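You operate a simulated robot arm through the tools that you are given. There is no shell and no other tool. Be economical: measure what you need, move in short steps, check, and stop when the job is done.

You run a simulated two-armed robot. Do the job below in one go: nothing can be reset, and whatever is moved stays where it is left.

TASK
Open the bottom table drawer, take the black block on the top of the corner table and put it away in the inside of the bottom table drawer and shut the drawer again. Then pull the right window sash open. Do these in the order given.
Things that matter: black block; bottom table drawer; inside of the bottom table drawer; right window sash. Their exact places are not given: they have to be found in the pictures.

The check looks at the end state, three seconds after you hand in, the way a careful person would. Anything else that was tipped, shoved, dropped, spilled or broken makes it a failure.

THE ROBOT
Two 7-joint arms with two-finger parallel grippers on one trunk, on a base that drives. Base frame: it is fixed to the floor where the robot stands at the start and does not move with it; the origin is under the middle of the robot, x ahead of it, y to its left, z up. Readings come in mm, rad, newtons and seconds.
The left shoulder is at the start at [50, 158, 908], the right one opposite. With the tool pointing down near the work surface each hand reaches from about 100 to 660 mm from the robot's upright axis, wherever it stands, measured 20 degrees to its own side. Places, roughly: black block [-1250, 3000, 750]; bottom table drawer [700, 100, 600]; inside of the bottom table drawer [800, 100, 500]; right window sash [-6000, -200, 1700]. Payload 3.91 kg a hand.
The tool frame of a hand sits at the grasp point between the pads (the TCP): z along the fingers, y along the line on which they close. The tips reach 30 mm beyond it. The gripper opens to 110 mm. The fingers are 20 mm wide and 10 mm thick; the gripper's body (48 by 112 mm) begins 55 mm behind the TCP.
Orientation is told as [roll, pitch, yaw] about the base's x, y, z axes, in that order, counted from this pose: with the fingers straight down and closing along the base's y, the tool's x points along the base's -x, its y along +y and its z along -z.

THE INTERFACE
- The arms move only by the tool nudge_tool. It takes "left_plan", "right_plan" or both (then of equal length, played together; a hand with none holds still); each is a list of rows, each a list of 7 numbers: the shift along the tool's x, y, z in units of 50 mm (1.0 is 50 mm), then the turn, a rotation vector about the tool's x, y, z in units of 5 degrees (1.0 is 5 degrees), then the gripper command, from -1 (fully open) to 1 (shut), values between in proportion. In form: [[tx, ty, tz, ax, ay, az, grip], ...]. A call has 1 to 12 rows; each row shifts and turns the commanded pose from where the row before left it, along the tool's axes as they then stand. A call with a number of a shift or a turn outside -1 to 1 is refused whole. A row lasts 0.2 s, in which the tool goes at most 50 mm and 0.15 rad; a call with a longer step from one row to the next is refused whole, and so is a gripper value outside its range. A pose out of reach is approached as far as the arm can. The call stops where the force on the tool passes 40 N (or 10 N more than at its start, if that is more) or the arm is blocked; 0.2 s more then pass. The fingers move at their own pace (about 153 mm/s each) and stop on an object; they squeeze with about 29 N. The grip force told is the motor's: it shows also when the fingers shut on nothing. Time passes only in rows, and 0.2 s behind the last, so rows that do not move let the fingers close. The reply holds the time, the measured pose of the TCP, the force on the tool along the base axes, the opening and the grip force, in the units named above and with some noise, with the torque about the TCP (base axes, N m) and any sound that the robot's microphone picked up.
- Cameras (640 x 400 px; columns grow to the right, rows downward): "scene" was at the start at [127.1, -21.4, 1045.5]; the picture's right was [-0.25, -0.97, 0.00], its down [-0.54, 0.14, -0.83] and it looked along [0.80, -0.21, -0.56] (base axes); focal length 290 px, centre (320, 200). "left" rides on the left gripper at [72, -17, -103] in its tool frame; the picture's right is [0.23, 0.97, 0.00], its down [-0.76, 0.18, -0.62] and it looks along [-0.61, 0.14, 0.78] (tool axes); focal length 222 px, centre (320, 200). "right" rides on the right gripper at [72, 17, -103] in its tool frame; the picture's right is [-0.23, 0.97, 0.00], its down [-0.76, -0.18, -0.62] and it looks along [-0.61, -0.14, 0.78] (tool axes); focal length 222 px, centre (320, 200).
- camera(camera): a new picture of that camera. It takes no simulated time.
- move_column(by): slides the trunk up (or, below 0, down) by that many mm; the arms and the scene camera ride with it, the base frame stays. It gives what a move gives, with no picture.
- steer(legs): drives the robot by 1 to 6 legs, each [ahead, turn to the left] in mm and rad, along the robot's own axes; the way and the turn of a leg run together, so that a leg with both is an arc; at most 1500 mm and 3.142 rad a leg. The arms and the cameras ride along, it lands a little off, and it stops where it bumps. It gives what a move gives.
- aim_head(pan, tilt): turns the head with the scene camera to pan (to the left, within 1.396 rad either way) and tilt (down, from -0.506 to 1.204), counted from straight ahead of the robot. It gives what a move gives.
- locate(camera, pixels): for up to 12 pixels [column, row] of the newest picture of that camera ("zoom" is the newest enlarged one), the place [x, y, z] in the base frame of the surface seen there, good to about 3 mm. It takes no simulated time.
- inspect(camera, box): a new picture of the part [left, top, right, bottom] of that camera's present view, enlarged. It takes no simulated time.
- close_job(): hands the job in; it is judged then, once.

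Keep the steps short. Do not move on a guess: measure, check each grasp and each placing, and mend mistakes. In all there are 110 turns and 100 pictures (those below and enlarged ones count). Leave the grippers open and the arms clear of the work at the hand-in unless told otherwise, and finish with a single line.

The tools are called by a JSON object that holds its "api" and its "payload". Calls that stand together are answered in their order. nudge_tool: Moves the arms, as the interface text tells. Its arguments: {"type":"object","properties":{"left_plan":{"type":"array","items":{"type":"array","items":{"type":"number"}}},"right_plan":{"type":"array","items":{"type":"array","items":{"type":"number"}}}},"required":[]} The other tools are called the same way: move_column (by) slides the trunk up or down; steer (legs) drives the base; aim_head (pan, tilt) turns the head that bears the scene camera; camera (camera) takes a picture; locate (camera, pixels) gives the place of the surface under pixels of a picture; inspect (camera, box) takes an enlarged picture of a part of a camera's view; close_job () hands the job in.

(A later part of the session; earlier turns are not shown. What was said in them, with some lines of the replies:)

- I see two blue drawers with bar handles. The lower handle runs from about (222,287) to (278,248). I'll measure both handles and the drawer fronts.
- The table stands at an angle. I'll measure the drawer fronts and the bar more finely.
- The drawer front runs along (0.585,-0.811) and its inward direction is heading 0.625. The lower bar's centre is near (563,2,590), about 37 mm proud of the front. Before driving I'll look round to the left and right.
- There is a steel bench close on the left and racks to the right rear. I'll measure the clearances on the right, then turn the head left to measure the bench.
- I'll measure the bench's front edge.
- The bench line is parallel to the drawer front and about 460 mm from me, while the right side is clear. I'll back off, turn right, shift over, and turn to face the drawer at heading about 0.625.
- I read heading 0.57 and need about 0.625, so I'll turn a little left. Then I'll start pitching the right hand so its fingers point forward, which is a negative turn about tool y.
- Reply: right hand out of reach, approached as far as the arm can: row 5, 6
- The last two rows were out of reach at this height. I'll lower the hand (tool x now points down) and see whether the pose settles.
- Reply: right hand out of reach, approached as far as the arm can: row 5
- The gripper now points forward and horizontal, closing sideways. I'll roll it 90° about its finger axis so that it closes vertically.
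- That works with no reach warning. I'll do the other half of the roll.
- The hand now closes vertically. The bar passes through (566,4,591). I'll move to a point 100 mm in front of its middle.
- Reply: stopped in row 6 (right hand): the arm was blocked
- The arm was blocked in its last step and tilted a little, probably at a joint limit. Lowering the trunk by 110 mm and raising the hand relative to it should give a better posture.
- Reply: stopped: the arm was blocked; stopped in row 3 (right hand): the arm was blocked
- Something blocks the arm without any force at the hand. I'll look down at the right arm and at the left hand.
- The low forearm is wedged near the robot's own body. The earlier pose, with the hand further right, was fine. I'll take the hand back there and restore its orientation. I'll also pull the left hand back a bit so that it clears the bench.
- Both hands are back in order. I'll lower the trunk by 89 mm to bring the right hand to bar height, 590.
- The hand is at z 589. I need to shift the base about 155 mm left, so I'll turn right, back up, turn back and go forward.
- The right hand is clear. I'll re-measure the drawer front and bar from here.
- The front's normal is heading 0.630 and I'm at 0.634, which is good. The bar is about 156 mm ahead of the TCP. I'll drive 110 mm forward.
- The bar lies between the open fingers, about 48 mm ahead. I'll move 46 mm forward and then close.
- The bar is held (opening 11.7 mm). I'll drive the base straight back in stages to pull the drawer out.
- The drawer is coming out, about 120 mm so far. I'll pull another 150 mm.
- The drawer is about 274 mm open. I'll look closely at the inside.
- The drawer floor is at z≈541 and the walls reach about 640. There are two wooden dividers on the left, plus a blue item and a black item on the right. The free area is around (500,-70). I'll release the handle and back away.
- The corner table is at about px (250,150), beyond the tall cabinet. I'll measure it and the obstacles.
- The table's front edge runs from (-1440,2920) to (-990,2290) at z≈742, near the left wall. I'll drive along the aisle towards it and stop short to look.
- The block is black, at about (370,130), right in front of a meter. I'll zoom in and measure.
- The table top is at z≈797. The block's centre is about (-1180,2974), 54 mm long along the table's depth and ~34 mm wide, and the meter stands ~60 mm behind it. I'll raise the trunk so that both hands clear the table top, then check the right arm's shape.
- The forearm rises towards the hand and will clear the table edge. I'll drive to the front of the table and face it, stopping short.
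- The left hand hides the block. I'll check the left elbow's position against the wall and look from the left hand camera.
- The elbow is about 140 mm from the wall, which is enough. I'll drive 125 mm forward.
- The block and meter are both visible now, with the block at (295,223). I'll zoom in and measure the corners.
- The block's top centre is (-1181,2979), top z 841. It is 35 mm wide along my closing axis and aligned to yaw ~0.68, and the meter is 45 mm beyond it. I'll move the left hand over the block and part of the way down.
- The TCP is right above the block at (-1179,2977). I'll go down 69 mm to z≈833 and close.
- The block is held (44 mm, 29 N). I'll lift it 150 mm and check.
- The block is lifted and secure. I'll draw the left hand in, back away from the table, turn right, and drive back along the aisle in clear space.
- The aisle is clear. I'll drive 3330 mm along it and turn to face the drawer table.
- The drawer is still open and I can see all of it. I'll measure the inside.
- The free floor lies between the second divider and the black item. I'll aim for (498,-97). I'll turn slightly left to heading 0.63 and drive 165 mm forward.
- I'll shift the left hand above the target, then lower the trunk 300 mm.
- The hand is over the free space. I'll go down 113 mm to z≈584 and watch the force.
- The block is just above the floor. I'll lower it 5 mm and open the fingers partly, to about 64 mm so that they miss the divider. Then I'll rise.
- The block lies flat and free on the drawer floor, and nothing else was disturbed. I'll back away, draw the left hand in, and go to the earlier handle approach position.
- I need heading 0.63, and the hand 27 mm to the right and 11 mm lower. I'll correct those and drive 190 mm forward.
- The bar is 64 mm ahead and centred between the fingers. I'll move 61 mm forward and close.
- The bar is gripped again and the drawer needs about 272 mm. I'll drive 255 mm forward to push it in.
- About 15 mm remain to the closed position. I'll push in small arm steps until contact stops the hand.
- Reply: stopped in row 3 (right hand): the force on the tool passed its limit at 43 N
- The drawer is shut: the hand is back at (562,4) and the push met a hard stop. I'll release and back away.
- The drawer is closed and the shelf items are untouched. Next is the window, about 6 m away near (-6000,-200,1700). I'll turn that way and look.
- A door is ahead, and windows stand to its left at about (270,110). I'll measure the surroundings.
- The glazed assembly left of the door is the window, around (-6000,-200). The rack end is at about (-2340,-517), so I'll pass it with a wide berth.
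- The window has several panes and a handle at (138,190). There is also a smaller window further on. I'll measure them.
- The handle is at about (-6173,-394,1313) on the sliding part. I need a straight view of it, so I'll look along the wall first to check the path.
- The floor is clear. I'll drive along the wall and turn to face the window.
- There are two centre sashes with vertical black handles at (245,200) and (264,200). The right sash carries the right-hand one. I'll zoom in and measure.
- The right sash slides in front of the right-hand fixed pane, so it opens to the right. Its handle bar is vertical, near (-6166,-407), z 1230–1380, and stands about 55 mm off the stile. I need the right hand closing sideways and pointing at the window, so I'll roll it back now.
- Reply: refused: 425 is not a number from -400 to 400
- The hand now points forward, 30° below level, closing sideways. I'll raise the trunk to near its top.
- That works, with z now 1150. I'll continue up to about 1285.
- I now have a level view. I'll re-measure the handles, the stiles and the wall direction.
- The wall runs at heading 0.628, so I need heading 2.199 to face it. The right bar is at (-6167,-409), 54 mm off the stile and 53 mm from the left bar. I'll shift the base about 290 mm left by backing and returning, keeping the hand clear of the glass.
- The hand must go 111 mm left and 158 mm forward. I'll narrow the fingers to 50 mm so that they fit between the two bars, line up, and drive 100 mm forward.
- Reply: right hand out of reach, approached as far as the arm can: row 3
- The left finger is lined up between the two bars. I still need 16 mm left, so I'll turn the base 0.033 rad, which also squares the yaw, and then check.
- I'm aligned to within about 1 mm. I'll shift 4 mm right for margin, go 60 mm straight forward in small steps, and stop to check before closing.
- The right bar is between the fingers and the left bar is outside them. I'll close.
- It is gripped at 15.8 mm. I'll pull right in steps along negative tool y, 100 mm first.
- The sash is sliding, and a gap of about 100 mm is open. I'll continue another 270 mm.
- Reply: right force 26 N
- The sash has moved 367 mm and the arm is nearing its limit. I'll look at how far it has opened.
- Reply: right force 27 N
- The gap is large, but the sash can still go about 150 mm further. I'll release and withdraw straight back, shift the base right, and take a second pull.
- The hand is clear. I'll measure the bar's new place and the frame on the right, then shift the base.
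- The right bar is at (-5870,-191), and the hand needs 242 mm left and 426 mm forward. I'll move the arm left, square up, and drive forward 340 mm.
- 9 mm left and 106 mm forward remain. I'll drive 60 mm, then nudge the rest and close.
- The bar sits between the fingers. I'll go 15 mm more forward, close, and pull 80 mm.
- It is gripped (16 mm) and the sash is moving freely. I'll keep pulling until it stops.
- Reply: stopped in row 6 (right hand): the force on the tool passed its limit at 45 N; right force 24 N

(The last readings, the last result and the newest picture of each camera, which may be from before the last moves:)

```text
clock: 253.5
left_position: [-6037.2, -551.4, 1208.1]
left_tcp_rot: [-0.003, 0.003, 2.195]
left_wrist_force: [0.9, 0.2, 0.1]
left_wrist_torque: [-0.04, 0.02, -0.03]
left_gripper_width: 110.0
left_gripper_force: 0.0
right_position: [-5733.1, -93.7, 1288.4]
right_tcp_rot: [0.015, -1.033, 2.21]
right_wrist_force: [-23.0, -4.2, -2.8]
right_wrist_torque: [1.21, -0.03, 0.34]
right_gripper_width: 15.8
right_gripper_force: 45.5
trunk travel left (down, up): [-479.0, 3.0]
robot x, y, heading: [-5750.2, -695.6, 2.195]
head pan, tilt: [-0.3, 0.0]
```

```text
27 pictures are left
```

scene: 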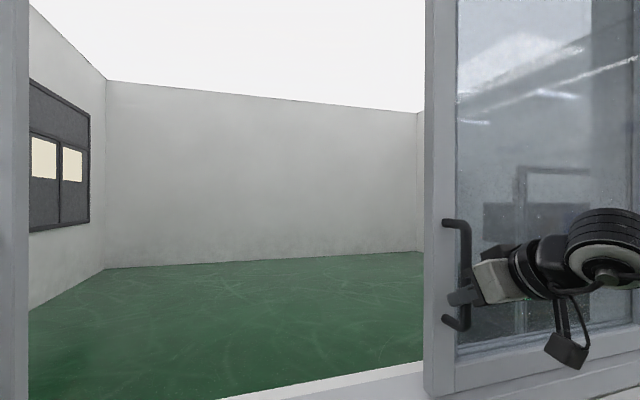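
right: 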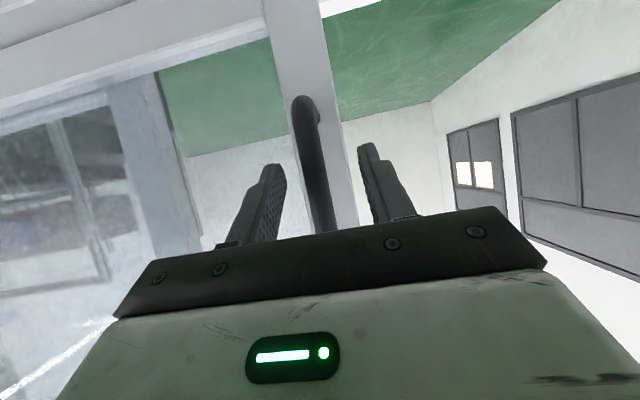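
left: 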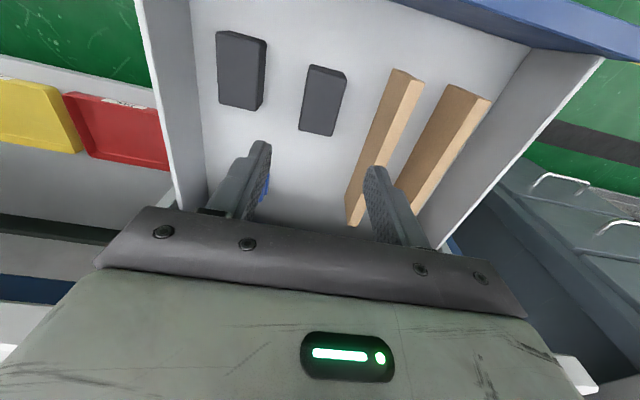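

The sash hit its end stop after about 530 mm of travel, so it is fully open. I'll release, withdraw straight back, open the gripper fully, and drive clear.

{"api": "nudge_tool", "payload": {"right_plan": [[0, 0, 0, 0, 0, 0, 0.09], [0, 0, 0, 0, 0, 0, 0.09], [0, 0, 0, 0, 0, 0, 0.09], [0.2, 0, -0.346, 0, 0, 0, 0.09], [0.2, 0, -0.346, 0, 0, 0, 0.09], [0.2, 0, -0.346, 0, 0, 0, 0.09], [0.2, 0, -0.346, 0, 0, 0, 0.09], [0, 0, 0, 0, 0, 0, 0.09]]}}

{"api": "steer", "payload": {"legs": [[-450, 0]]}}

{"api": "nudge_tool", "payload": {"right_plan": [[0, 0, 0, 0, 0, 0, -1], [0, 0, 0, 0, 0, 0, -1], [0, 0, 0, 0, 0, 0, -1]]}}

{"api": "aim_head", "payload": {"pan": 0, "tilt": -0.05}}

{"api": "camera", "payload": {"camera": "scene"}}

```text
clock: 255.3
left_position: [-6035.7, -551.0, 1209.4]
left_tcp_rot: [0.0, 0.001, 2.194]
left_wrist_force: [0.6, -0.3, -0.6]
left_wrist_torque: [-0.01, 0.01, -0.02]
left_gripper_width: 110.1
left_gripper_force: 0.1
right_position: [-5680.2, -158.7, 1287.8]
right_tcp_rot: [0.021, -1.033, 2.199]
right_wrist_force: [0.7, -0.1, -0.5]
right_wrist_torque: [0.01, -0.03, -0.01]
right_gripper_width: 50.1
right_gripper_force: 0.0
trunk travel left (down, up): [-479.0, 3.0]
robot x, y, heading: [-5752.4, -692.3, 2.199]
head pan, tilt: [-0.3, 0.0]
```

```text
clock: 258.0
left_position: [-5773.8, -912.9, 1210.8]
left_tcp_rot: [0.001, 0.0, 2.193]
left_wrist_force: [-0.3, -1.3, -0.2]
left_wrist_torque: [-0.03, 0.01, -0.03]
left_gripper_width: 110.0
left_gripper_force: 0.0
right_position: [-5418.1, -521.1, 1289.2]
right_tcp_rot: [0.021, -1.034, 2.198]
right_wrist_force: [-0.8, -0.2, 0.2]
right_wrist_torque: [0.01, 0.01, 0.02]
right_gripper_width: 50.1
right_gripper_force: 0.1
trunk travel left (down, up): [-479.0, 3.0]
robot x, y, heading: [-5489.7, -1060.5, 2.194]
head pan, tilt: [-0.3, 0.0]
```

```text
clock: 258.8
left_position: [-5775.0, -913.0, 1209.2]
left_tcp_rot: [0.0, 0.0, 2.193]
left_wrist_force: [-0.1, -0.3, -0.1]
left_wrist_torque: [0.0, 0.01, -0.04]
left_gripper_width: 110.0
left_gripper_force: 0.1
right_position: [-5418.7, -520.6, 1288.2]
right_tcp_rot: [0.019, -1.034, 2.199]
right_wrist_force: [0.6, 1.0, -0.2]
right_wrist_torque: [-0.01, -0.01, -0.01]
right_gripper_width: 110.1
right_gripper_force: 0.0
trunk travel left (down, up): [-479.0, 3.0]
robot x, y, heading: [-5488.7, -1056.3, 2.192]
head pan, tilt: [-0.3, 0.0]
```

```text
clock: 259.6
left_position: [-5773.7, -913.2, 1210.8]
left_tcp_rot: [0.0, 0.0, 2.193]
left_wrist_force: [-0.9, -0.2, -0.8]
left_wrist_torque: [-0.03, -0.02, -0.01]
left_gripper_width: 110.0
left_gripper_force: 0.0
right_position: [-5418.3, -520.3, 1287.7]
right_tcp_rot: [0.021, -1.033, 2.199]
right_wrist_force: [0.6, -0.2, -0.6]
right_wrist_torque: [0.03, 0.01, 0.02]
right_gripper_width: 110.2
right_gripper_force: 0.1
trunk travel left (down, up): [-479.0, 3.0]
robot x, y, heading: [-5493.8, -1056.4, 2.191]
head pan, tilt: [0.0, -0.051]
```

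```text
26 pictures are left
```

scene: 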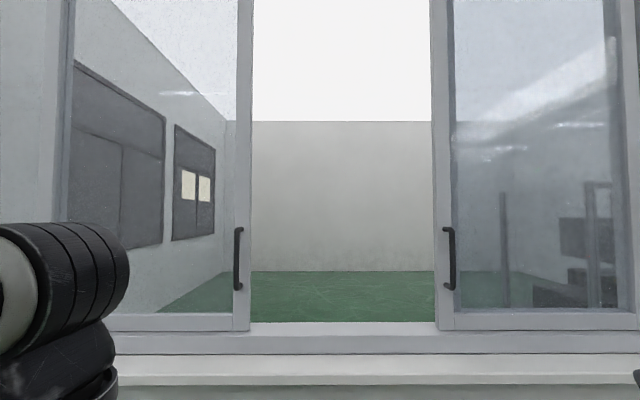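

The right sash is fully open, the left one has not moved, the drawer is shut with the block inside, and both hands are open and clear. I'm handing in.

{"api": "close_job", "payload": {}}

```text
The job is handed in.
```

The black block is in the closed bottom table drawer, the right window sash is fully open, and both grippers are open and clear.
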